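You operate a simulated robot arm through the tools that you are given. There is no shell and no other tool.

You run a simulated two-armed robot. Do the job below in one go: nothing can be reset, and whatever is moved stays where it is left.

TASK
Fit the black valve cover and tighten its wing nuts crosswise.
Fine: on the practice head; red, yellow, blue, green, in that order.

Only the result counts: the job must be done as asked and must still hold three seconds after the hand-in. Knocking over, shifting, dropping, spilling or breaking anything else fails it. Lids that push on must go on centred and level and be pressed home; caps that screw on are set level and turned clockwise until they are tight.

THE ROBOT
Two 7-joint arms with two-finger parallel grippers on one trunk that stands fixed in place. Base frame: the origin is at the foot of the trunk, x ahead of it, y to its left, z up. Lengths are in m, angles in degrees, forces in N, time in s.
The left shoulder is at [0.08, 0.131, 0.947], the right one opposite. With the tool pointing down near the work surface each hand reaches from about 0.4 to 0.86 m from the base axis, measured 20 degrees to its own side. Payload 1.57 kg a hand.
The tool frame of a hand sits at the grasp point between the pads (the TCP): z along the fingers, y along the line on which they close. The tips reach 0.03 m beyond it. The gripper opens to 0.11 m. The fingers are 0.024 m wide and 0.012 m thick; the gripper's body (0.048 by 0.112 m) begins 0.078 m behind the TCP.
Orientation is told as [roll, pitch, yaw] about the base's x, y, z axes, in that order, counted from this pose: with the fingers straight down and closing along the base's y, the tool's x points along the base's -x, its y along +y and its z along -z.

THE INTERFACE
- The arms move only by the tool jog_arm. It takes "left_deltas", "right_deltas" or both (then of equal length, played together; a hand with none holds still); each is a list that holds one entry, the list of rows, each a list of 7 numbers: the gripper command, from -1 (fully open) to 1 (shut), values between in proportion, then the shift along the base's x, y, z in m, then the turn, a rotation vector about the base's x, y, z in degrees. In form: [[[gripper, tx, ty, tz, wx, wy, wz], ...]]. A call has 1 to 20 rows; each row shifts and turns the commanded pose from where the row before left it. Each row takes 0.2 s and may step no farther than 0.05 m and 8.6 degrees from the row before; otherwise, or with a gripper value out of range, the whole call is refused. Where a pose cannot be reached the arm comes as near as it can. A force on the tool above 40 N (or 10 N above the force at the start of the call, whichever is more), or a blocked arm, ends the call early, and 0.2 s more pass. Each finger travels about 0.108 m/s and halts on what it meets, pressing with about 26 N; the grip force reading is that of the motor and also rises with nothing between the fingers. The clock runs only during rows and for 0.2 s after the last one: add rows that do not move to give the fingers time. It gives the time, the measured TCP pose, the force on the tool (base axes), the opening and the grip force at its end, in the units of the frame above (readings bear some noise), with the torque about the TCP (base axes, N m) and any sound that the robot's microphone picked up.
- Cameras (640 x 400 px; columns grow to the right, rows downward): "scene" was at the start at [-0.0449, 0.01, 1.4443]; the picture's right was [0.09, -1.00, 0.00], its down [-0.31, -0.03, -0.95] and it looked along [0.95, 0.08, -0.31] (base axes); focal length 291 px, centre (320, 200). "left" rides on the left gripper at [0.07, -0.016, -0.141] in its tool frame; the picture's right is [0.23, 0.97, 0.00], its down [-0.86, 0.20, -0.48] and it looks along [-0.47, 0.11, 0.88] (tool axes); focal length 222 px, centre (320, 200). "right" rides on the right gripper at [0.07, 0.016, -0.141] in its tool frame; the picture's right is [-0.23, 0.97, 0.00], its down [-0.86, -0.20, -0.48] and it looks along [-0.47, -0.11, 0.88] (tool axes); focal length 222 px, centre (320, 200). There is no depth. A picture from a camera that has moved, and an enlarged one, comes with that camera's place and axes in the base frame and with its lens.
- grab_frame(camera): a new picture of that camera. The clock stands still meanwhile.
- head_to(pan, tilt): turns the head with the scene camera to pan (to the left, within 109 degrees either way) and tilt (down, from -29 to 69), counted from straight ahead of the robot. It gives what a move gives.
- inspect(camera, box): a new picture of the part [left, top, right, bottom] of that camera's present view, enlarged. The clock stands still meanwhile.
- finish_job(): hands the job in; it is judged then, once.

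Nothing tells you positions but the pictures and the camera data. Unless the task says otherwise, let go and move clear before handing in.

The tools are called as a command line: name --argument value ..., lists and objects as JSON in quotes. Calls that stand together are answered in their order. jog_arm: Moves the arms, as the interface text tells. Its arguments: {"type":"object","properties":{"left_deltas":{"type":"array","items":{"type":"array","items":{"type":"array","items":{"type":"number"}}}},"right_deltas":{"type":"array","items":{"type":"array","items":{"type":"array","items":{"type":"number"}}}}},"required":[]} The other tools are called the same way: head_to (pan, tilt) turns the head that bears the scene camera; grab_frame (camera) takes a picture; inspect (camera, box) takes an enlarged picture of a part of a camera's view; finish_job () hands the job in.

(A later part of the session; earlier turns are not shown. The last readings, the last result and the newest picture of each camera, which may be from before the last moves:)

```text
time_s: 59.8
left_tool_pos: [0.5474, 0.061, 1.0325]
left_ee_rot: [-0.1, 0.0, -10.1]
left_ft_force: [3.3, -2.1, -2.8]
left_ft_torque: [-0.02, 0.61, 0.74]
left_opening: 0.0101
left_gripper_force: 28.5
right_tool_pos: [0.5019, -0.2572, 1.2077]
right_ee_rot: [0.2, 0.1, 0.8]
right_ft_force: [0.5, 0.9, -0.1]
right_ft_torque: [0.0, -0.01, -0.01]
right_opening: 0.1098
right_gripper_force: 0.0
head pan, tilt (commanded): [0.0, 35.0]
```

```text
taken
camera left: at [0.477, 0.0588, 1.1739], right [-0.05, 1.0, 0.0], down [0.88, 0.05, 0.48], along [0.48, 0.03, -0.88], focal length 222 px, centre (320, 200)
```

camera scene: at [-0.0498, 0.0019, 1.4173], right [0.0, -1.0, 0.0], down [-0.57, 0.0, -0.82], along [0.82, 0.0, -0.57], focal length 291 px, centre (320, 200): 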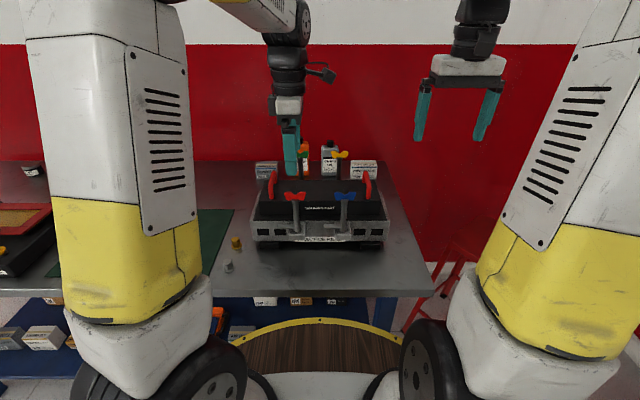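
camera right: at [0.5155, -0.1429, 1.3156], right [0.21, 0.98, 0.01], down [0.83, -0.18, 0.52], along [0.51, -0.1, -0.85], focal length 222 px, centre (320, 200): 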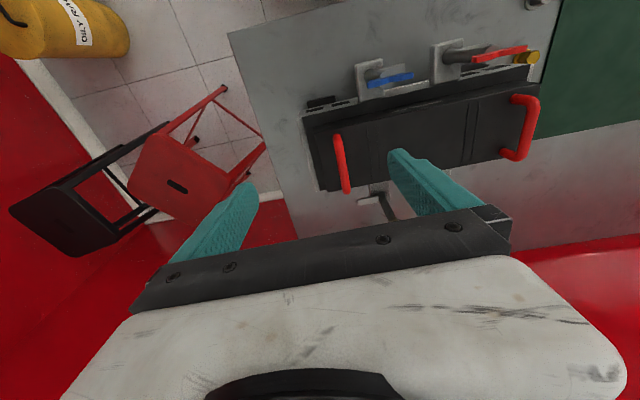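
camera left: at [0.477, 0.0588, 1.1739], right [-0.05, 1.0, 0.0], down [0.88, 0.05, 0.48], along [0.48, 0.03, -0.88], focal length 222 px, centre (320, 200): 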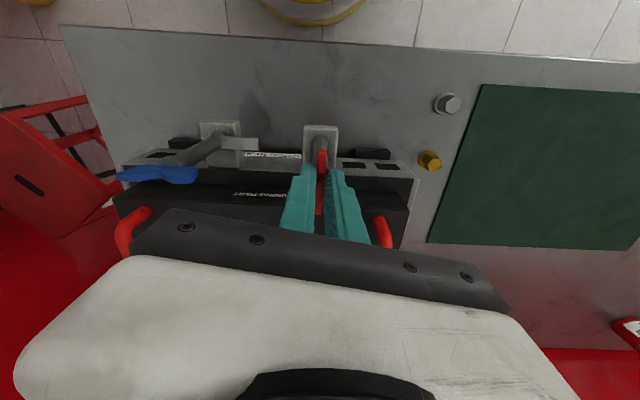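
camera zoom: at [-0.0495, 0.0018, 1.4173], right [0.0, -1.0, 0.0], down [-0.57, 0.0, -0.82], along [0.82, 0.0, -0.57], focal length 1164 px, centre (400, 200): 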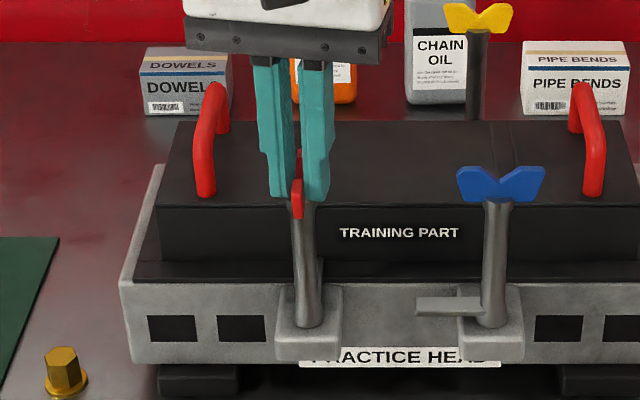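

inspect --camera "left" --box '[260, 110, 380, 210]'

inspect --camera "scene" --box '[275, 170, 335, 240]'

```text
4.00 times, centred on (320, 160) of left
camera zoom: at [0.477, 0.0588, 1.1739], right [-0.05, 1.0, 0.0], down [0.88, 0.05, 0.48], along [0.48, 0.03, -0.88], focal length 888 px, centre (320, 360)
```

zoom: 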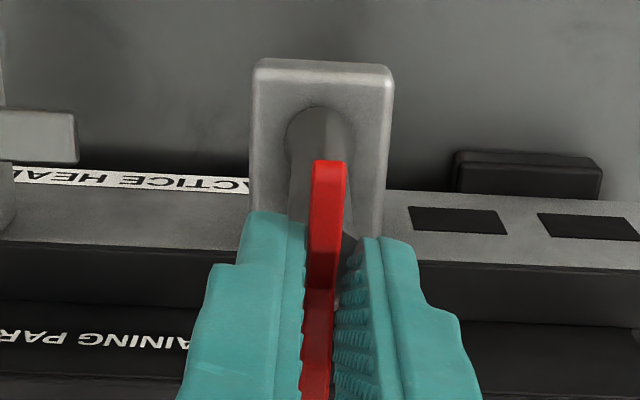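

```text
5.71 times, centred on (305, 205) of scene
camera zoom: at [-0.0495, 0.0018, 1.4173], right [0.0, -1.0, 0.0], down [-0.57, 0.0, -0.82], along [0.82, 0.0, -0.57], focal length 1664 px, centre (406, 171)
```

zoom: 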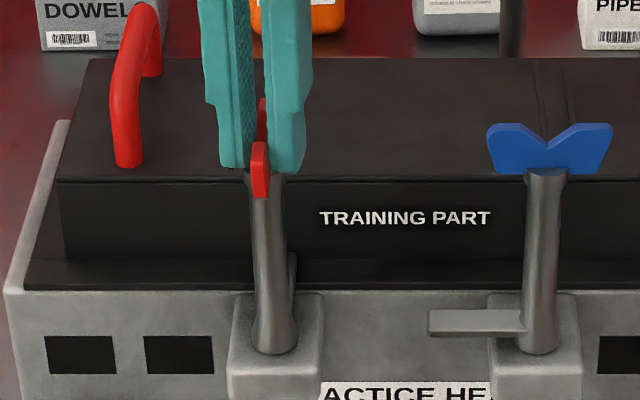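

jog_arm --left_deltas '[[[1, 0.0003, 0, 0, 0, 0, -4], [1, 0, 0, 0, 0, 0, 0], [1, 0, 0, 0, 0, 0, 0]]]'

inspect --camera "left" --box '[260, 110, 380, 210]'

inspect --camera "scene" --box '[275, 170, 335, 240]'

```text
time_s: 60.6
left_tool_pos: [0.5486, 0.0618, 1.0329]
left_ee_rot: [0.0, 0.0, -14.2]
left_ft_force: [-7.1, -2.7, -4.5]
left_ft_torque: [-0.08, 0.28, 0.82]
left_opening: 0.0118
left_gripper_force: 29.2
right_tool_pos: [0.5028, -0.2581, 1.2081]
right_ee_rot: [0.2, 0.0, 0.8]
right_ft_force: [0.6, -0.1, 0.2]
right_ft_torque: [0.02, 0.03, 0.0]
right_opening: 0.11
right_gripper_force: 0.1
head pan, tilt (commanded): [0.0, 35.0]
```

```text
4.00 times, centred on (320, 160) of left
camera zoom: at [0.4771, 0.0637, 1.174], right [0.02, 1.0, 0.0], down [0.88, -0.01, 0.48], along [0.48, -0.01, -0.88], focal length 888 px, centre (320, 360)
```

zoom: 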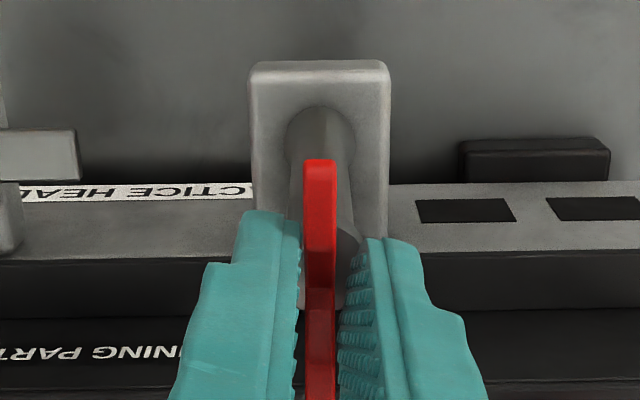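

```text
5.71 times, centred on (305, 205) of scene
camera zoom: at [-0.05, 0.0018, 1.4173], right [0.0, -1.0, 0.0], down [-0.57, 0.0, -0.82], along [0.82, 0.0, -0.57], focal length 1664 px, centre (406, 171)
```

zoom: 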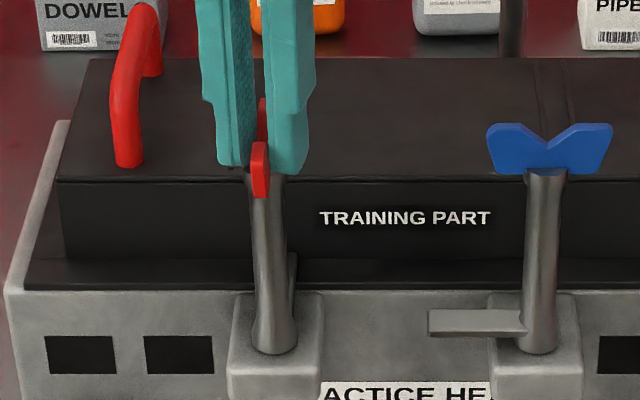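

jog_arm --left_deltas '[[[0.4, 0, 0, 0, 0, 0, 0], [-0.4, 0, 0, 0, 0, 0, 0], [-1, 0, 0, 0.02, 0, 0, 0], [-1, 0, 0, 0.04, 0, 0, 0], [-1, 0, 0, 0.04, 0, 0, 0], [-1, 0, 0, 0, 0, 0, 0]]]'

inspect --camera "scene" --box '[240, 150, 400, 250]'

inspect --camera "left" --box '[200, 80, 440, 220]'

```text
time_s: 62.0
left_tool_pos: [0.5497, 0.0633, 1.1338]
left_ee_rot: [0.0, -0.2, -14.1]
left_ft_force: [0.2, 0.9, 1.2]
left_ft_torque: [0.0, 0.04, 0.0]
left_opening: 0.1098
left_gripper_force: 0.1
right_tool_pos: [0.5024, -0.2571, 1.2091]
right_ee_rot: [0.2, 0.0, 0.8]
right_ft_force: [0.4, -0.1, -0.8]
right_ft_torque: [0.0, -0.01, -0.02]
right_opening: 0.1099
right_gripper_force: 0.0
head pan, tilt (commanded): [0.0, 35.0]
```

```text
4.00 times, centred on (320, 200) of scene
camera zoom: at [-0.0498, 0.0019, 1.4173], right [0.0, -1.0, 0.0], down [-0.57, 0.0, -0.82], along [0.82, 0.0, -0.57], focal length 1164 px, centre (320, 200)
```

zoom: 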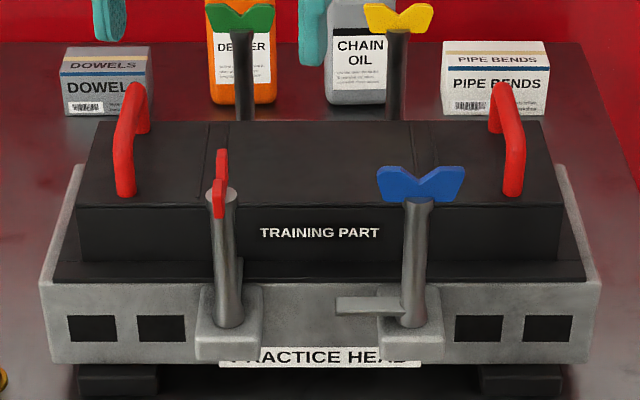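

```text
2.67 times, centred on (320, 150) of left
camera zoom: at [0.4773, 0.0647, 1.275], right [0.02, 1.0, 0.0], down [0.88, -0.01, 0.48], along [0.48, -0.01, -0.88], focal length 592 px, centre (320, 333)
```

zoom: 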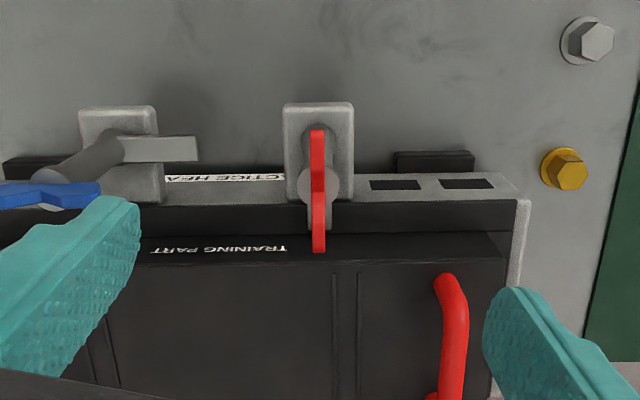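

jog_arm --right_deltas '[[[-1, 0.012, 0.012, 0, 0, 0, 8.1], [-1, 0.012, 0.012, 0, 0, 0, 8.1], [-1, 0.012, 0.012, 0, 0, 0, 8.1], [-1, 0.012, 0.012, 0, 0, 0, 8.1], [-1, 0.012, 0.012, 0, 0, 0, 8.1], [-1, 0.012, 0.012, 0, 0, 0, 8.1], [-1, 0.012, 0.012, 0, 0, 0, 8.1], [-1, 0.012, 0.012, 0, 0, 0, 8.1], [-1, 0.012, 0.012, 0, 0, 0, 8.1], [-1, 0.012, 0.012, 0, 0, 0, 8.1], [-1, 0.012, 0.012, -0.01, 0, 0, 8.1], [-1, 0.012, 0.012, -0.01, 4.24, -4.24, 0], [-1, 0.012, 0.012, -0.01, 4.24, -4.24, 0], [-1, 0, 0, 0, 0, 0, 0]]]' --left_deltas '[[[-1, -0.01, 0.02, 0.01, 0, 0, 0], [-1, -0.01, 0.02, 0.01, 0, 0, 0], [-1, -0.01, 0.02, 0.01, 0, 0, 0], [-1, -0.01, 0.02, 0.01, 0, 0, 0], [-1, -0.01, 0.02, 0.01, 0, 0, 0], [-1, -0.01, 0.02, 0.01, 0, 0, 0], [-1, 0, 0.02, 0, 0, 0, 0], [-1, 0, 0.02, 0, 0, 0, 0], [-1, 0, 0.02, 0, 0, 0, 0], [-1, 0, 0, 0, 0, 0, 0], [-1, 0, 0, 0, 0, 0, 0], [-1, 0, 0, 0, 0, 0, 0], [-1, 0, 0, 0, 0, 0, 0], [-1, 0, 0, 0, 0, 0, 0]]]'

grab_frame --camera "right"

grab_frame --camera "scene"

```text
time_s: 65.0
left_tool_pos: [0.4885, 0.2432, 1.193]
left_ee_rot: [-0.1, -0.1, -14.0]
left_ft_force: [0.2, 0.4, 0.6]
left_ft_torque: [0.01, 0.01, -0.02]
left_opening: 0.11
left_gripper_force: 0.0
right_tool_pos: [0.6591, -0.1017, 1.1779]
right_ee_rot: [-8.5, -8.5, 90.7]
right_ft_force: [-0.5, -0.3, 0.1]
right_ft_torque: [-0.01, -0.03, -0.04]
right_opening: 0.1101
right_gripper_force: 0.0
head pan, tilt (commanded): [0.0, 35.0]
```

```text
taken
camera right: at [0.6242, -0.1915, 1.3036], right [-0.97, 0.23, -0.11], down [0.12, 0.77, 0.62], along [0.23, 0.59, -0.77], focal length 222 px, centre (320, 200)
```

right: 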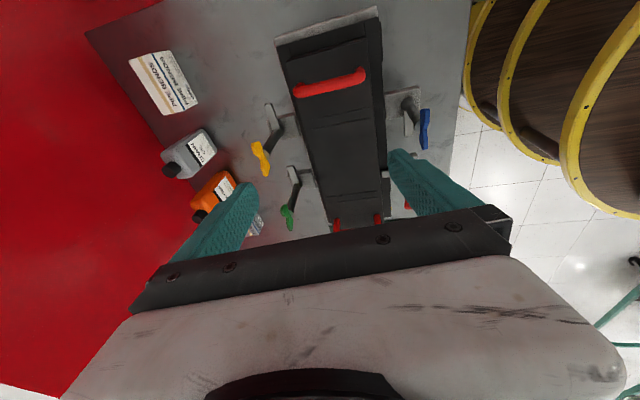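

```text
taken
camera scene: at [-0.0498, 0.0019, 1.4173], right [0.0, -1.0, 0.0], down [-0.57, 0.0, -0.82], along [0.82, 0.0, -0.57], focal length 291 px, centre (320, 200)
```

scene: 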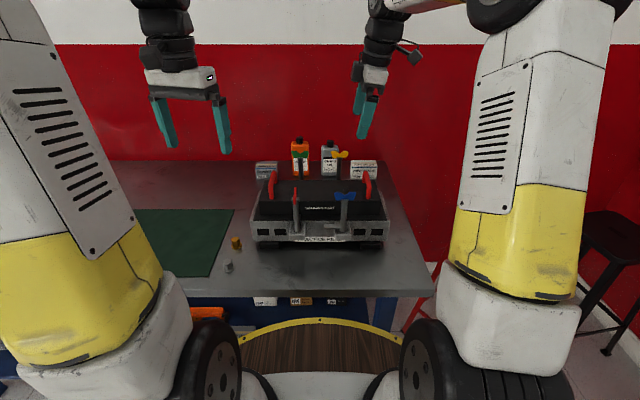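

jog_arm --right_deltas '[[[-0.4, 0.0228, 0.0102, -0.0233, 0, 0, 0], [-0.2, 0.0228, 0.0102, -0.0233, 0, 0, 0], [-0.2, 0.0228, 0.0102, -0.0233, 0, 0, 0], [-0.2, 0.0228, 0.0102, -0.0233, 0, 0, 0], [-0.2, 0.015, 0, -0.005, 0, 0, 0], [-0.2, 0, 0, 0, 0, 0, 0]]]'

inspect --camera "right" --box '[220, 80, 420, 220]'

inspect --camera "scene" --box '[270, 120, 390, 230]'

```text
time_s: 66.4
left_tool_pos: [0.4877, 0.2421, 1.1922]
left_ee_rot: [0.0, 0.0, -14.0]
left_ft_force: [0.8, 0.0, -1.1]
left_ft_torque: [0.04, -0.05, 0.02]
left_opening: 0.11
left_gripper_force: 0.0
right_tool_pos: [0.7636, -0.0612, 1.0797]
right_ee_rot: [-8.4, -8.5, 90.7]
right_ft_force: [-0.5, -0.4, -0.2]
right_ft_torque: [-0.01, -0.01, 0.03]
right_opening: 0.0661
right_gripper_force: 0.0
head pan, tilt (commanded): [0.0, 35.0]
```

```text
2.86 times, centred on (320, 150) of right
camera zoom: at [0.7295, -0.1505, 1.206], right [-0.97, 0.23, -0.11], down [0.12, 0.77, 0.62], along [0.23, 0.59, -0.77], focal length 635 px, centre (320, 343)
```

zoom: 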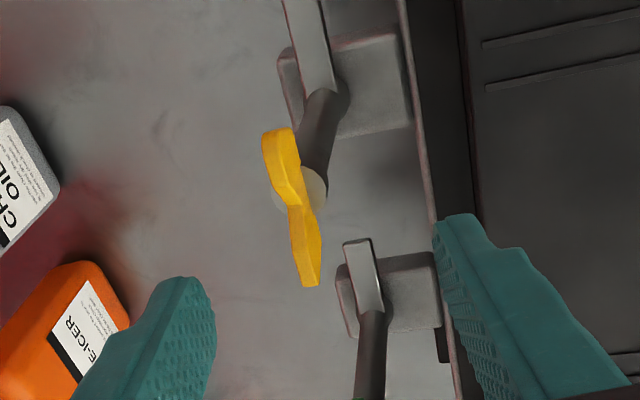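

```text
3.64 times, centred on (330, 175) of scene
camera zoom: at [-0.0497, 0.0019, 1.4173], right [0.0, -1.0, 0.0], down [-0.57, 0.0, -0.82], along [0.82, 0.0, -0.57], focal length 1059 px, centre (284, 291)
```

zoom: 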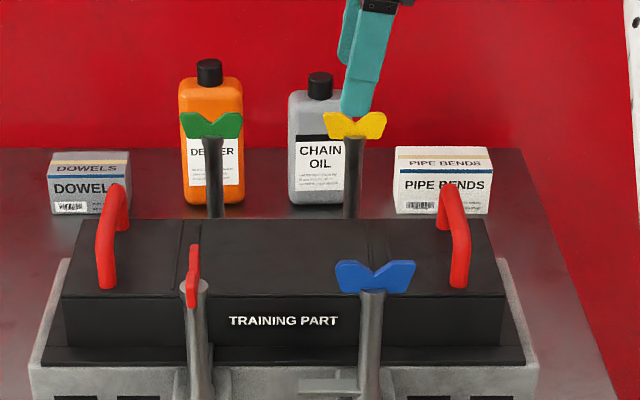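

jog_arm --right_deltas '[[[-0.2, 0.0155, -0.002, 0, 0, 0, 0], [-0.2, 0, 0, -0.02, 0, 0, 0], [-0.2, 0, 0, -0.017, 0, 0, 0], [-0.2, 0, 0, 0, 0, 0, 0]]]'

inspect --camera "right" --box '[220, 110, 420, 250]'

inspect --camera "scene" --box '[300, 120, 380, 190]'

```text
time_s: 67.4
left_tool_pos: [0.4882, 0.2426, 1.1923]
left_ee_rot: [0.0, 0.0, -14.0]
left_ft_force: [-0.4, -0.4, -0.5]
left_ft_torque: [-0.03, -0.01, 0.01]
left_opening: 0.1102
left_gripper_force: 0.0
right_tool_pos: [0.7803, -0.0626, 1.0421]
right_ee_rot: [-8.4, -8.5, 90.7]
right_ft_force: [0.2, -0.5, -0.2]
right_ft_torque: [0.0, 0.01, -0.03]
right_opening: 0.0661
right_gripper_force: 0.0
head pan, tilt (commanded): [0.0, 35.0]
```

```text
2.86 times, centred on (320, 180) of right
camera zoom: at [0.7452, -0.153, 1.1685], right [-0.97, 0.23, -0.11], down [0.12, 0.77, 0.62], along [0.23, 0.59, -0.77], focal length 635 px, centre (320, 257)
```

zoom: 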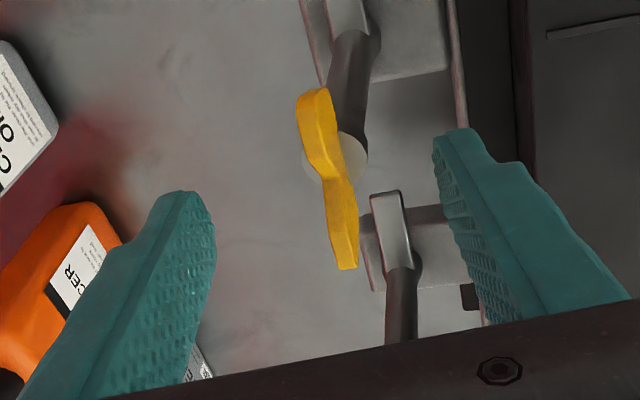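

```text
5.71 times, centred on (340, 155) of scene
camera zoom: at [-0.0497, 0.0019, 1.4173], right [0.0, -1.0, 0.0], down [-0.57, 0.0, -0.82], along [0.82, 0.0, -0.57], focal length 1664 px, centre (206, 457)
```

zoom: 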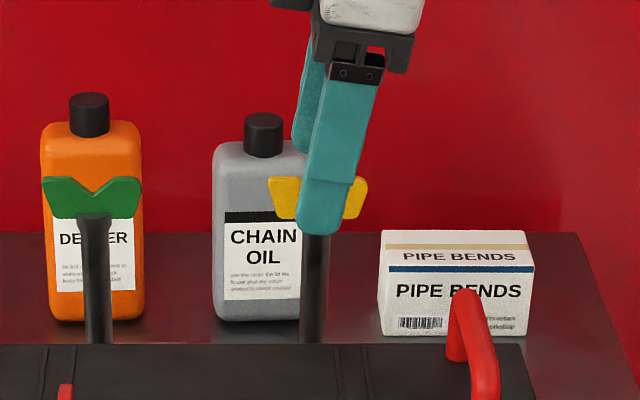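

jog_arm --right_deltas '[[[-0.2, -0.001, -0.001, -0.008, 0, 0, 0], [0.4, 0, 0, 0, 0, 0, 0], [1, 0, 0, 0, 0, 0, 0], [1, 0, 0, 0, 0, 0, 0], [1, 0, 0, 0, 0, 0, 0]]]'

inspect --camera "right" --box '[220, 110, 420, 250]'

inspect --camera "scene" --box '[300, 120, 380, 190]'

```text
time_s: 68.6
left_tool_pos: [0.4884, 0.2428, 1.1926]
left_ee_rot: [0.0, -0.1, -14.1]
left_ft_force: [-0.3, 0.0, 0.1]
left_ft_torque: [0.0, 0.01, 0.02]
left_opening: 0.1101
left_gripper_force: 0.2
right_tool_pos: [0.7783, -0.0637, 1.0349]
right_ee_rot: [-8.3, -8.4, 90.6]
right_ft_force: [-13.2, -0.8, 0.0]
right_ft_torque: [-0.12, 0.8, -0.05]
right_opening: 0.0083
right_gripper_force: 27.4
head pan, tilt (commanded): [0.0, 35.0]
```

```text
2.86 times, centred on (320, 180) of right
camera zoom: at [0.743, -0.1541, 1.1608], right [-0.97, 0.23, -0.11], down [0.12, 0.77, 0.62], along [0.23, 0.59, -0.78], focal length 635 px, centre (320, 257)
```

zoom: 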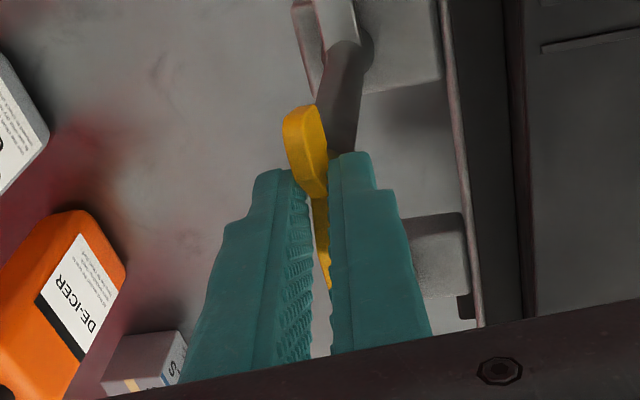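

```text
5.71 times, centred on (340, 155) of scene
camera zoom: at [-0.0504, 0.0019, 1.4173], right [0.0, -1.0, 0.0], down [-0.57, 0.0, -0.82], along [0.82, 0.0, -0.57], focal length 1664 px, centre (206, 457)
```

zoom: 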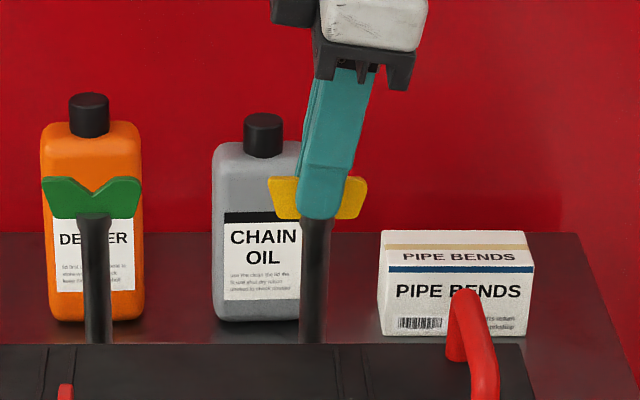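

jog_arm --right_deltas '[[[1, -0.0011, 0.0003, 0, 0, 0, -6], [1, -0.0003, 0.0003, 0, 0, 0, -6], [1, -0.0002, 0.0004, 0, 0, 0, -6], [1, 0, 0, 0, 0, 0, 0]]]'

inspect --camera "scene" --box '[300, 120, 380, 190]'

```text
time_s: 69.6
left_tool_pos: [0.4889, 0.2423, 1.1917]
left_ee_rot: [-0.1, 0.0, -14.0]
left_ft_force: [-0.9, 0.1, 0.1]
left_ft_torque: [0.01, 0.0, 0.02]
left_opening: 0.1102
left_gripper_force: 0.0
right_tool_pos: [0.7778, -0.0631, 1.0345]
right_ee_rot: [-8.4, -8.4, 72.6]
right_ft_force: [-8.3, -0.9, -7.2]
right_ft_torque: [0.37, 0.61, 0.01]
right_opening: 0.0084
right_gripper_force: 26.8
head pan, tilt (commanded): [0.0, 35.0]
```

```text
5.71 times, centred on (340, 155) of scene
camera zoom: at [-0.0498, 0.0018, 1.4173], right [0.0, -1.0, 0.0], down [-0.57, 0.0, -0.82], along [0.82, 0.0, -0.57], focal length 1664 px, centre (206, 457)
```

zoom: 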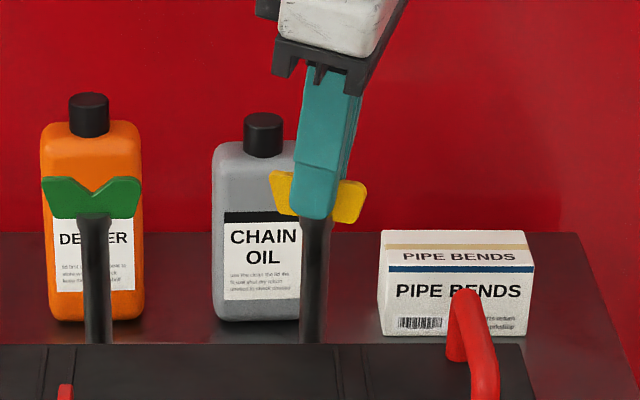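

jog_arm --right_deltas '[[[1, -0.0005, 0.0004, 0, 0, 0, -6], [1, -0.0001, 0.0004, 0, 0, 0, -6], [1, 0, 0.0004, 0, 0, 0, -6], [1, 0, 0.0004, 0, 0, 0, -6], [1, 0, 0, 0, 0, 0, 0]]]'

inspect --camera "scene" --box '[300, 120, 380, 190]'

```text
time_s: 70.8
left_tool_pos: [0.4879, 0.242, 1.1927]
left_ee_rot: [0.0, 0.0, -14.1]
left_ft_force: [0.6, 0.3, -0.2]
left_ft_torque: [-0.01, -0.03, -0.01]
left_opening: 0.1101
left_gripper_force: 0.1
right_tool_pos: [0.7773, -0.0606, 1.0349]
right_ee_rot: [-8.4, -8.4, 48.6]
right_ft_force: [-6.0, -1.5, -8.5]
right_ft_torque: [0.19, 0.63, -0.03]
right_opening: 0.0086
right_gripper_force: 27.6
head pan, tilt (commanded): [0.0, 35.0]
```

```text
5.71 times, centred on (340, 155) of scene
camera zoom: at [-0.0497, 0.0018, 1.4173], right [0.0, -1.0, 0.0], down [-0.57, 0.0, -0.82], along [0.82, 0.0, -0.57], focal length 1664 px, centre (206, 457)
```

zoom: 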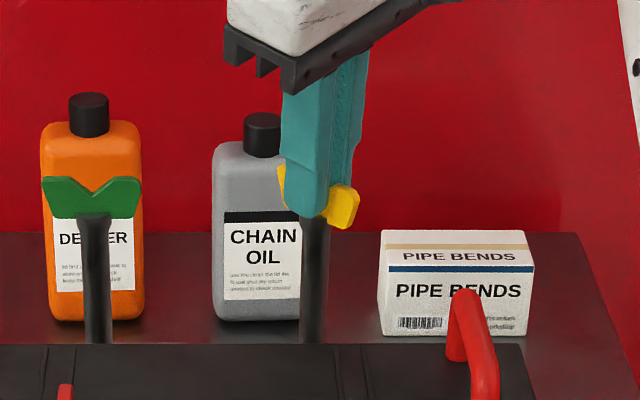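

jog_arm --right_deltas '[[[1, -0.0001, 0.0004, 0, 0, 0, -6], [1, 0.0001, 0.0004, 0, 0, 0, -6], [1, 0.0001, 0.0004, 0, 0, 0, -6], [1, 0.0002, 0.0004, 0, 0, 0, -6], [1, 0.0002, 0.0003, 0, 0, 0, -6], [1, 0, 0, 0, 0, 0, 0]]]'

inspect --camera "scene" --box '[300, 120, 380, 190]'

```text
time_s: 72.2
left_tool_pos: [0.4882, 0.2424, 1.1916]
left_ee_rot: [0.0, -0.1, -14.0]
left_ft_force: [-0.1, 0.4, 0.2]
left_ft_torque: [-0.02, 0.02, 0.02]
left_opening: 0.1099
left_gripper_force: 0.0
right_tool_pos: [0.7787, -0.06, 1.0352]
right_ee_rot: [-8.5, -8.6, 18.6]
right_ft_force: [-0.8, -2.8, -5.0]
right_ft_torque: [0.35, 0.42, 0.02]
right_opening: 0.0081
right_gripper_force: 27.4
head pan, tilt (commanded): [0.0, 35.0]
```

```text
5.71 times, centred on (340, 155) of scene
camera zoom: at [-0.0495, 0.0018, 1.4173], right [0.0, -1.0, 0.0], down [-0.57, 0.0, -0.82], along [0.82, 0.0, -0.57], focal length 1664 px, centre (206, 457)
```

zoom: 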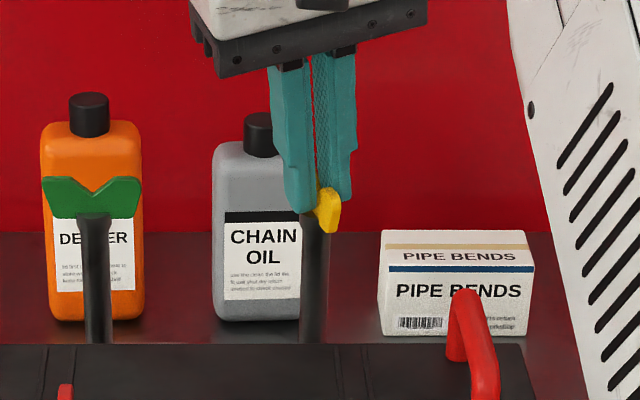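

Turning freely so far; I keep turning clockwise, watching the torque for the stop near 90 degrees.

jog_arm --right_deltas '[[[1, 0.0002, 0.0003, 0, 0, 0, -6], [1, 0.0003, 0.0003, 0, 0, 0, -6], [1, 0.0003, 0.0003, 0, 0, 0, -6], [1, 0, 0, 0, 0, 0, 0]]]'

jog_arm --right_deltas '[[[1, 0.0003, 0.0003, 0, 0, 0, -6], [1, 0.0003, 0.0002, 0, 0, 0, -5], [1, 0, 0, 0, 0, 0, 0]]]'

inspect --camera "scene" --box '[300, 120, 380, 190]'

inspect --camera "right" --box '[220, 90, 420, 230]'

```text
time_s: 73.2
left_tool_pos: [0.4881, 0.2417, 1.1925]
left_ee_rot: [0.0, 0.0, -14.0]
left_ft_force: [-0.5, -0.6, -0.3]
left_ft_torque: [0.01, 0.01, -0.01]
left_opening: 0.11
left_gripper_force: 0.1
right_tool_pos: [0.7784, -0.0583, 1.0356]
right_ee_rot: [-8.4, -8.7, 0.7]
right_ft_force: [5.7, -2.1, -2.3]
right_ft_torque: [0.46, -0.35, 0.13]
right_opening: 0.0083
right_gripper_force: 27.1
head pan, tilt (commanded): [0.0, 35.0]
```

```text
time_s: 74.0
left_tool_pos: [0.4902, 0.2426, 1.1927]
left_ee_rot: [0.0, 0.0, -13.9]
left_ft_force: [0.5, 0.3, -0.8]
left_ft_torque: [-0.03, 0.01, 0.01]
left_opening: 0.1103
left_gripper_force: 0.1
right_tool_pos: [0.7786, -0.0588, 1.0363]
right_ee_rot: [-8.4, -8.6, -10.4]
right_ft_force: [5.2, -2.4, 8.6]
right_ft_torque: [0.35, 0.21, 0.89]
right_opening: 0.0126
right_gripper_force: 29.7
head pan, tilt (commanded): [0.0, 35.0]
```

```text
5.71 times, centred on (340, 155) of scene
camera zoom: at [-0.0498, 0.0018, 1.4173], right [0.0, -1.0, 0.0], down [-0.57, 0.0, -0.82], along [0.82, 0.0, -0.57], focal length 1664 px, centre (206, 457)
```

zoom: 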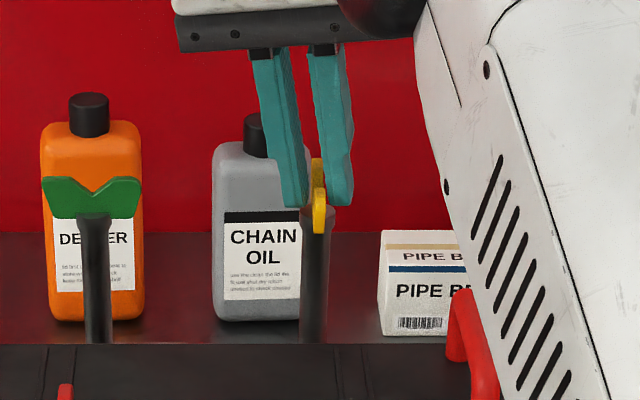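

```text
2.86 times, centred on (320, 160) of right
camera zoom: at [0.6981, -0.0061, 1.1618], right [0.42, 0.9, -0.11], down [0.74, -0.26, 0.62], along [0.54, -0.34, -0.77], focal length 635 px, centre (320, 314)
```

zoom: 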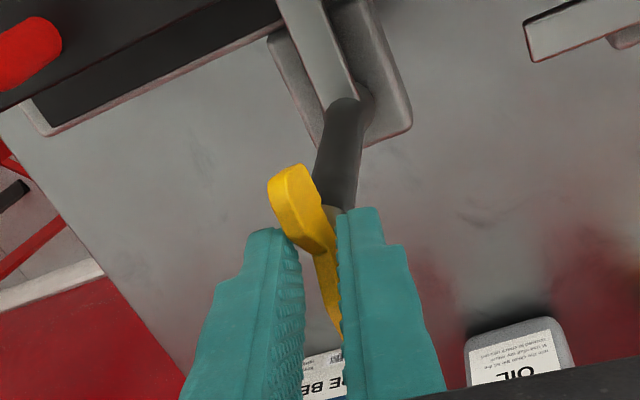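

jog_arm --right_deltas '[[[0.4, 0, 0, 0, 0, 0, 0], [-0.4, 0, 0, 0, 0, 0, 0], [-0.6, -0.0023, 0.0034, 0.02, 0, 0, 0], [-0.6, -0.0046, 0.005, 0.035, 0, 0, 0], [-0.6, -0.02, 0.0, 0.03, 0, 0, 0], [-0.6, 0, 0, 0, 0, 0, 0]]]'

inspect --camera "scene" --box '[240, 130, 400, 250]'

grab_frame --camera "right"

```text
time_s: 75.4
left_tool_pos: [0.4886, 0.2423, 1.1917]
left_ee_rot: [0.0, 0.0, -13.9]
left_ft_force: [-1.2, 0.0, 0.0]
left_ft_torque: [-0.04, -0.03, 0.01]
left_opening: 0.1098
left_gripper_force: 0.1
right_tool_pos: [0.7515, -0.0493, 1.1202]
right_ee_rot: [-8.5, -8.6, -10.3]
right_ft_force: [-0.4, 0.1, 0.0]
right_ft_torque: [-0.01, 0.04, -0.03]
right_opening: 0.088
right_gripper_force: 0.0
head pan, tilt (commanded): [0.0, 35.0]
```

```text
3.33 times, centred on (320, 190) of scene
camera zoom: at [-0.0497, 0.0019, 1.4173], right [0.0, -1.0, 0.0], down [-0.57, 0.0, -0.82], along [0.82, 0.0, -0.57], focal length 970 px, centre (320, 233)
```

zoom: 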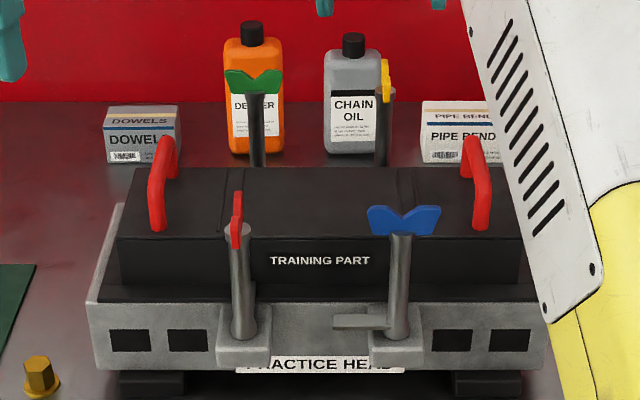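

```text
taken
camera right: at [0.6722, 0.0024, 1.2459], right [0.41, 0.9, -0.11], down [0.74, -0.26, 0.62], along [0.53, -0.34, -0.77], focal length 222 px, centre (320, 200)
```

right: 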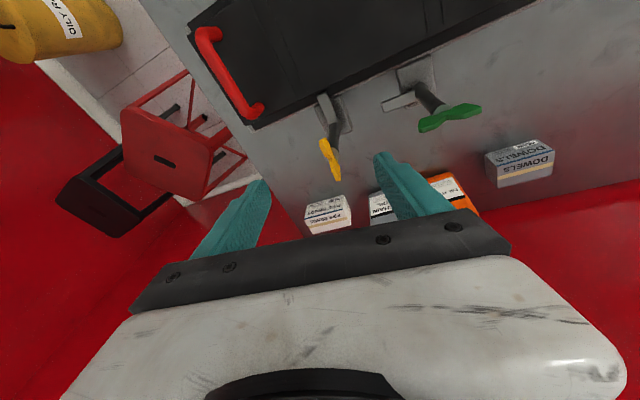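

jog_arm --right_deltas '[[[-1, -0.02, 0, 0.02, 4.97, 3.35, 0], [-1, -0.02, 0, 0.02, 4.97, 3.35, 0], [-1, -0.0135, -0.001, 0, 0, 0, 8.42], [-1, -0.0135, -0.001, 0, 0, 0, 8.42], [-1, -0.0135, -0.001, 0, 0, 0, 8.42], [-1, -0.0135, -0.001, 0, 0, 0, 8.42], [-1, -0.0135, -0.001, 0, 0, 0, 8.42], [-1, -0.0135, -0.001, 0, 0, 0, 8.42], [-1, -0.0135, -0.001, 0, 0, 0, 8.42], [-1, -0.0135, -0.001, 0, 0, 0, 8.42], [-1, -0.0135, -0.001, 0, 0, 0, 8.42], [-1, -0.0135, -0.001, -0.01, 0, 0, 8.42], [-1, -0.0135, -0.001, -0.01, 0, 0, 8.42], [-1, -0.0135, -0.001, -0.006, 0, 0, 8.42], [-1, 0, 0, 0, 0, 0, 0]]]'

grab_frame --camera "right"

inspect --camera "right" --box '[220, 80, 420, 220]'

```text
time_s: 78.6
left_tool_pos: [0.4889, 0.2433, 1.1931]
left_ee_rot: [0.0, 0.0, -14.0]
left_ft_force: [1.0, 0.9, 0.1]
left_ft_torque: [0.02, 0.0, 0.0]
left_opening: 0.11
left_gripper_force: 0.1
right_tool_pos: [0.55, -0.0606, 1.1342]
right_ee_rot: [0.0, 0.0, 90.2]
right_ft_force: [-0.8, 0.3, -0.1]
right_ft_torque: [-0.01, -0.02, 0.05]
right_opening: 0.11
right_gripper_force: 0.1
head pan, tilt (commanded): [0.0, 35.0]
```

```text
taken
camera right: at [0.5346, -0.1314, 1.2756], right [-0.97, 0.22, 0.0], down [0.2, 0.86, 0.48], along [0.11, 0.47, -0.88], focal length 222 px, centre (320, 200)
```

right: 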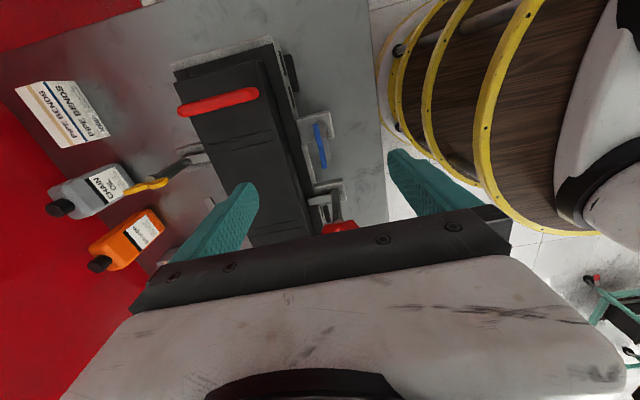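

```text
2.86 times, centred on (320, 150) of right
camera zoom: at [0.5346, -0.1314, 1.2756], right [-0.97, 0.22, 0.0], down [0.2, 0.86, 0.48], along [0.11, 0.47, -0.88], focal length 635 px, centre (320, 343)
```

zoom: 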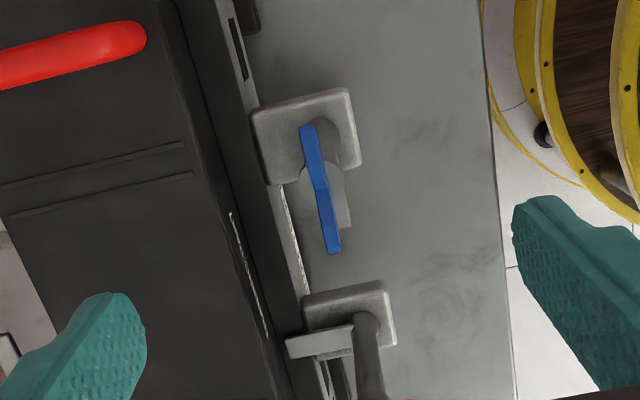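

jog_arm --right_deltas '[[[-0.5, 0, -0.0005, -0.03, 0, 0, 0], [-0.2, 0, 0, -0.03, 0, 0, 0], [-0.2, 0, 0, -0.025, 0, 0, 0], [-0.2, 0, 0, -0.016, 0, 0, 0], [-0.2, 0, 0, 0, 0, 0, 0]]]'

inspect --camera "right" --box '[240, 110, 400, 230]'

inspect --camera "scene" --box '[290, 150, 390, 250]'

```text
time_s: 79.8
left_tool_pos: [0.4885, 0.243, 1.193]
left_ee_rot: [0.0, -0.1, -14.0]
left_ft_force: [-0.4, 0.0, 0.1]
left_ft_torque: [0.03, 0.01, 0.01]
left_opening: 0.1098
left_gripper_force: 0.0
right_tool_pos: [0.5485, -0.0625, 1.0342]
right_ee_rot: [0.1, 0.0, 90.0]
right_ft_force: [0.0, 1.1, -0.2]
right_ft_torque: [-0.01, -0.04, 0.01]
right_opening: 0.0657
right_gripper_force: 0.0
head pan, tilt (commanded): [0.0, 35.0]
```

```text
3.33 times, centred on (320, 170) of right
camera zoom: at [0.5343, -0.1323, 1.1747], right [-0.97, 0.23, 0.0], down [0.2, 0.85, 0.48], along [0.11, 0.47, -0.88], focal length 740 px, centre (320, 300)
```

zoom: 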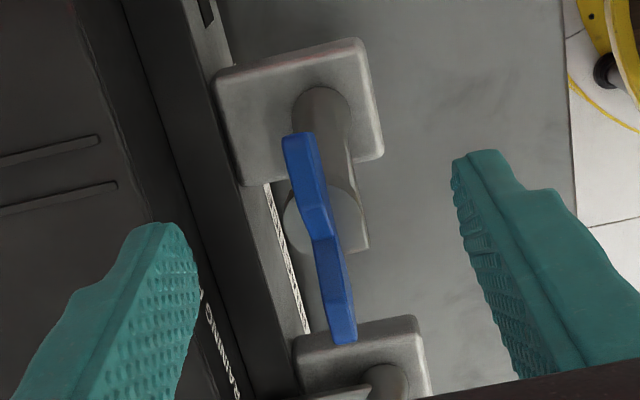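

```text
4.00 times, centred on (340, 200) of scene
camera zoom: at [-0.0498, 0.0019, 1.4173], right [0.0, -1.0, 0.0], down [-0.57, 0.0, -0.82], along [0.82, 0.0, -0.57], focal length 1164 px, centre (240, 200)
```

zoom: 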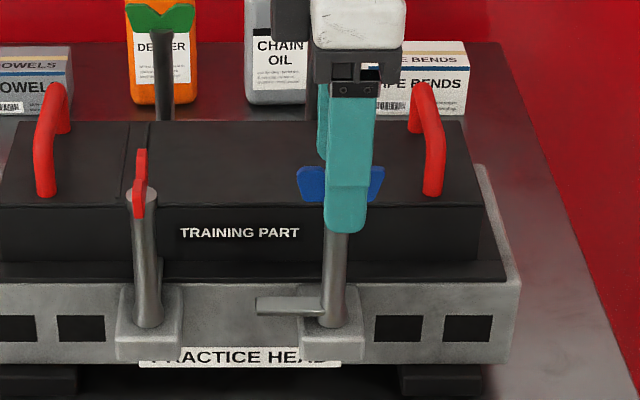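

jog_arm --right_deltas '[[[0.4, 0, 0, 0, 0, 0, 0], [1, 0, 0, 0, 0, 0, 0], [1, 0, 0, 0, 0, 0, 0], [1, 0, 0, 0, 0, 0, 0]]]'

inspect --camera "right" --box '[240, 110, 400, 230]'

```text
time_s: 80.8
left_tool_pos: [0.4888, 0.2425, 1.192]
left_ee_rot: [0.0, 0.0, -13.9]
left_ft_force: [-0.1, 0.4, 0.6]
left_ft_torque: [0.01, -0.02, -0.01]
left_opening: 0.1102
left_gripper_force: 0.1
right_tool_pos: [0.5482, -0.0623, 1.034]
right_ee_rot: [0.2, 0.0, 90.1]
right_ft_force: [-6.0, 0.8, -1.1]
right_ft_torque: [-0.09, -0.2, 0.0]
right_opening: 0.0058
right_gripper_force: 26.1
head pan, tilt (commanded): [0.0, 35.0]
```

```text
3.33 times, centred on (320, 170) of right
camera zoom: at [0.5338, -0.1322, 1.175], right [-0.97, 0.23, 0.0], down [0.2, 0.86, 0.48], along [0.11, 0.47, -0.88], focal length 740 px, centre (320, 300)
```

zoom: 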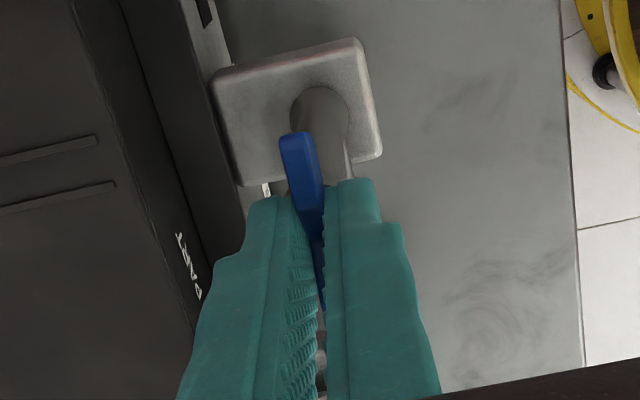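

jog_arm --right_deltas '[[[1, -0.0005, 0, 0, 0, 0, -6], [1, 0, 0, 0, 0, 0, -6], [1, 0, 0, 0, 0, 0, -6], [1, 0, 0, 0, 0, 0, -6], [1, 0, 0, 0, 0, 0, 0]]]'

inspect --camera "scene" --box '[290, 150, 390, 250]'

```text
time_s: 82.0
left_tool_pos: [0.4869, 0.2418, 1.1934]
left_ee_rot: [0.0, 0.0, -14.1]
left_ft_force: [-0.1, -1.0, -0.2]
left_ft_torque: [0.0, 0.0, 0.02]
left_opening: 0.11
left_gripper_force: 0.1
right_tool_pos: [0.5496, -0.0617, 1.0333]
right_ee_rot: [0.1, 0.0, 66.0]
right_ft_force: [-10.0, -2.8, 2.3]
right_ft_torque: [-0.32, 0.15, 0.03]
right_opening: 0.0059
right_gripper_force: 25.7
head pan, tilt (commanded): [0.0, 35.0]
```

```text
4.00 times, centred on (340, 200) of scene
camera zoom: at [-0.0503, 0.0018, 1.4173], right [0.0, -1.0, 0.0], down [-0.57, 0.0, -0.82], along [0.82, 0.0, -0.57], focal length 1164 px, centre (240, 200)
```

zoom: 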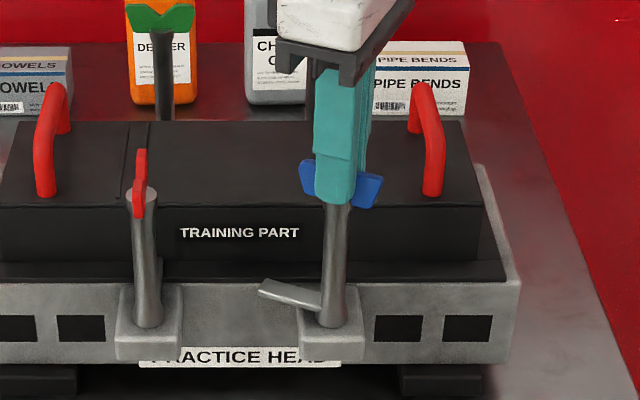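

jog_arm --right_deltas '[[[1, -0.0006, -0.0002, 0, 0, 0, -6], [1, 0, 0, 0, 0, 0, -6], [1, 0, 0, 0, 0, 0, -6], [1, 0, 0, 0, 0, 0, -6], [1, 0, 0, 0, 0, 0, 0]]]'

jog_arm --right_deltas '[[[1, 0, 0, 0, 0, 0, -6], [1, 0, 0, 0, 0, 0, -6], [1, 0, 0, 0, 0, 0, -6], [1, 0, 0, 0, 0, 0, -6], [1, 0, 0, 0, 0, 0, 0]]]'

inspect --camera "scene" --box '[290, 150, 390, 250]'

```text
time_s: 83.2
left_tool_pos: [0.4886, 0.2429, 1.1923]
left_ee_rot: [0.0, 0.0, -14.0]
left_ft_force: [0.0, -0.1, 1.2]
left_ft_torque: [0.0, 0.03, 0.0]
left_opening: 0.11
left_gripper_force: 0.1
right_tool_pos: [0.5484, -0.0619, 1.0332]
right_ee_rot: [0.0, 0.0, 42.0]
right_ft_force: [-1.7, -1.3, 8.5]
right_ft_torque: [-0.58, 0.46, 0.01]
right_opening: 0.0059
right_gripper_force: 25.5
head pan, tilt (commanded): [0.0, 35.0]
```

```text
time_s: 84.4
left_tool_pos: [0.4888, 0.244, 1.1925]
left_ee_rot: [0.0, 0.0, -14.0]
left_ft_force: [0.0, 0.2, 0.0]
left_ft_torque: [0.02, 0.02, 0.01]
left_opening: 0.11
left_gripper_force: 0.1
right_tool_pos: [0.5493, -0.0618, 1.0334]
right_ee_rot: [0.1, -0.1, 18.0]
right_ft_force: [-0.1, 0.3, 6.5]
right_ft_torque: [0.06, -0.8, 0.02]
right_opening: 0.0059
right_gripper_force: 25.4
head pan, tilt (commanded): [0.0, 35.0]
```

```text
4.00 times, centred on (340, 200) of scene
camera zoom: at [-0.05, 0.002, 1.4173], right [0.0, -1.0, 0.0], down [-0.57, 0.0, -0.82], along [0.82, 0.0, -0.57], focal length 1164 px, centre (240, 200)
```

zoom: 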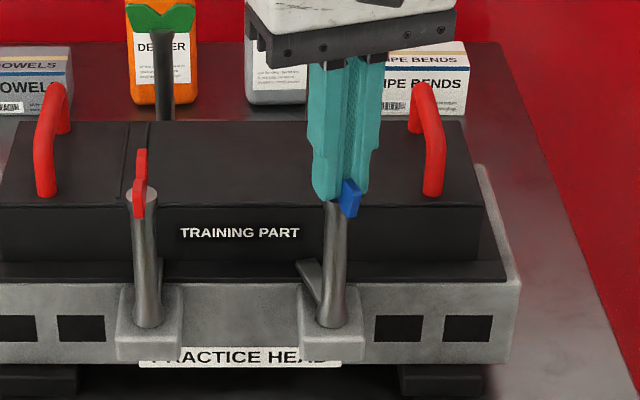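

jog_arm --right_deltas '[[[1, 0, 0, 0, 0, 0, -6], [1, 0, 0, 0, 0, 0, -6], [1, 0, 0, 0, 0, 0, -6], [1, 0, 0, 0, 0, 0, 0]]]'

jog_arm --right_deltas '[[[1, 0, 0, 0, 0, 0, -5], [1, 0, 0, 0, 0, 0, -5], [1, 0, 0, 0, 0, 0, -4], [1, 0, 0, 0, 0, 0, 0]]]'

inspect --camera "scene" --box '[290, 150, 390, 250]'

inspect --camera "right" --box '[240, 110, 400, 230]'

```text
time_s: 85.4
left_tool_pos: [0.4889, 0.2431, 1.1924]
left_ee_rot: [-0.1, 0.0, -14.1]
left_ft_force: [0.0, 0.8, 1.0]
left_ft_torque: [0.01, 0.0, 0.0]
left_opening: 0.1099
left_gripper_force: 0.0
right_tool_pos: [0.548, -0.0632, 1.0331]
right_ee_rot: [0.1, -0.2, 0.1]
right_ft_force: [0.5, 2.2, 11.9]
right_ft_torque: [-0.17, -0.21, -0.01]
right_opening: 0.006
right_gripper_force: 25.5
head pan, tilt (commanded): [0.0, 35.0]
```

```text
time_s: 86.4
left_tool_pos: [0.4882, 0.2436, 1.193]
left_ee_rot: [-0.1, 0.0, -14.0]
left_ft_force: [-0.1, 0.1, -0.6]
left_ft_torque: [0.0, 0.0, 0.0]
left_opening: 0.1097
left_gripper_force: 0.0
right_tool_pos: [0.5489, -0.0621, 1.0338]
right_ee_rot: [0.0, -0.1, -14.0]
right_ft_force: [-0.4, 4.6, 5.6]
right_ft_torque: [-0.02, -0.03, 0.84]
right_opening: 0.0114
right_gripper_force: 29.2
head pan, tilt (commanded): [0.0, 35.0]
```

```text
4.00 times, centred on (340, 200) of scene
camera zoom: at [-0.05, 0.0022, 1.4173], right [0.0, -1.0, 0.0], down [-0.57, 0.0, -0.82], along [0.82, 0.0, -0.57], focal length 1164 px, centre (240, 200)
```

zoom: 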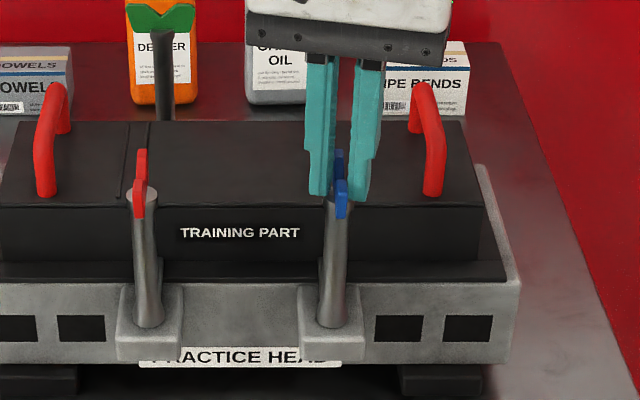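

```text
3.33 times, centred on (320, 170) of right
camera zoom: at [0.4851, -0.0297, 1.1746], right [0.46, 0.89, 0.0], down [0.78, -0.4, 0.48], along [0.43, -0.22, -0.88], focal length 740 px, centre (320, 300)
```

zoom: 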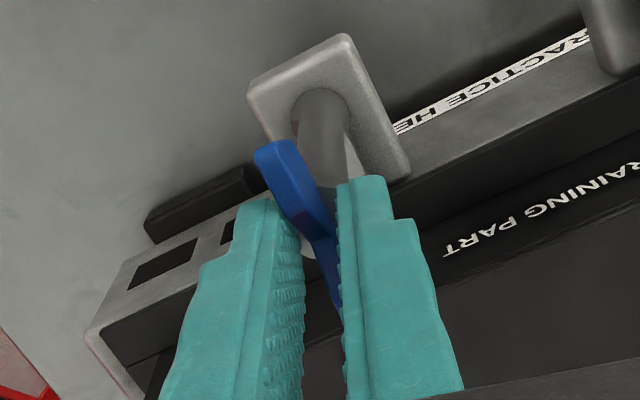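

jog_arm --right_deltas '[[[0.4, 0, 0, 0, 0, 0, 0], [-0.4, 0, 0, 0, 0, 0, 0], [-1, 0, 0, 0.02, 0, 0, 0], [-1, 0, 0, 0.04, 0, 0, 0], [-1, 0, 0, 0.04, 0, 0, 0], [-1, -0.01, -0.03, 0.02, 0, 0, 0], [-1, -0.02, -0.04, 0.02, 0, 0, 0], [-1, -0.02, -0.04, 0.01, 0, 0, 0], [-1, 0, -0.04, 0, 0, 0, 0], [-1, 0, 0, 0, 0, 0, 0]]]'

inspect --camera "scene" --box '[240, 130, 400, 250]'

```text
time_s: 88.6
left_tool_pos: [0.4892, 0.243, 1.193]
left_ee_rot: [0.0, 0.0, -14.0]
left_ft_force: [0.2, 0.1, 0.1]
left_ft_torque: [0.02, 0.03, -0.03]
left_opening: 0.1099
left_gripper_force: 0.0
right_tool_pos: [0.4985, -0.2114, 1.1829]
right_ee_rot: [0.1, -0.1, -13.8]
right_ft_force: [1.4, 0.6, -0.4]
right_ft_torque: [0.01, 0.0, 0.03]
right_opening: 0.11
right_gripper_force: 0.0
head pan, tilt (commanded): [0.0, 35.0]
```

```text
3.33 times, centred on (320, 190) of scene
camera zoom: at [-0.0499, 0.0019, 1.4173], right [0.0, -1.0, 0.0], down [-0.57, 0.0, -0.82], along [0.82, 0.0, -0.57], focal length 970 px, centre (320, 233)
```

zoom: 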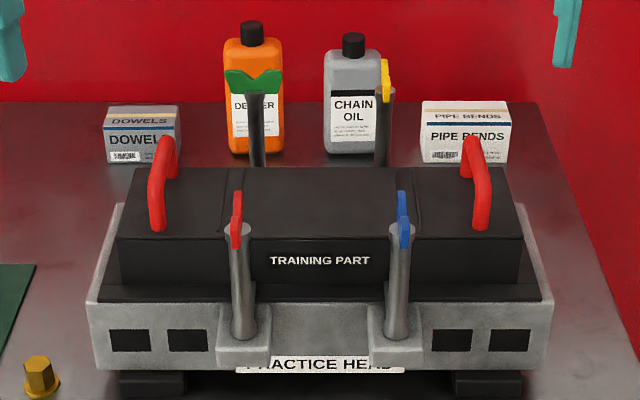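

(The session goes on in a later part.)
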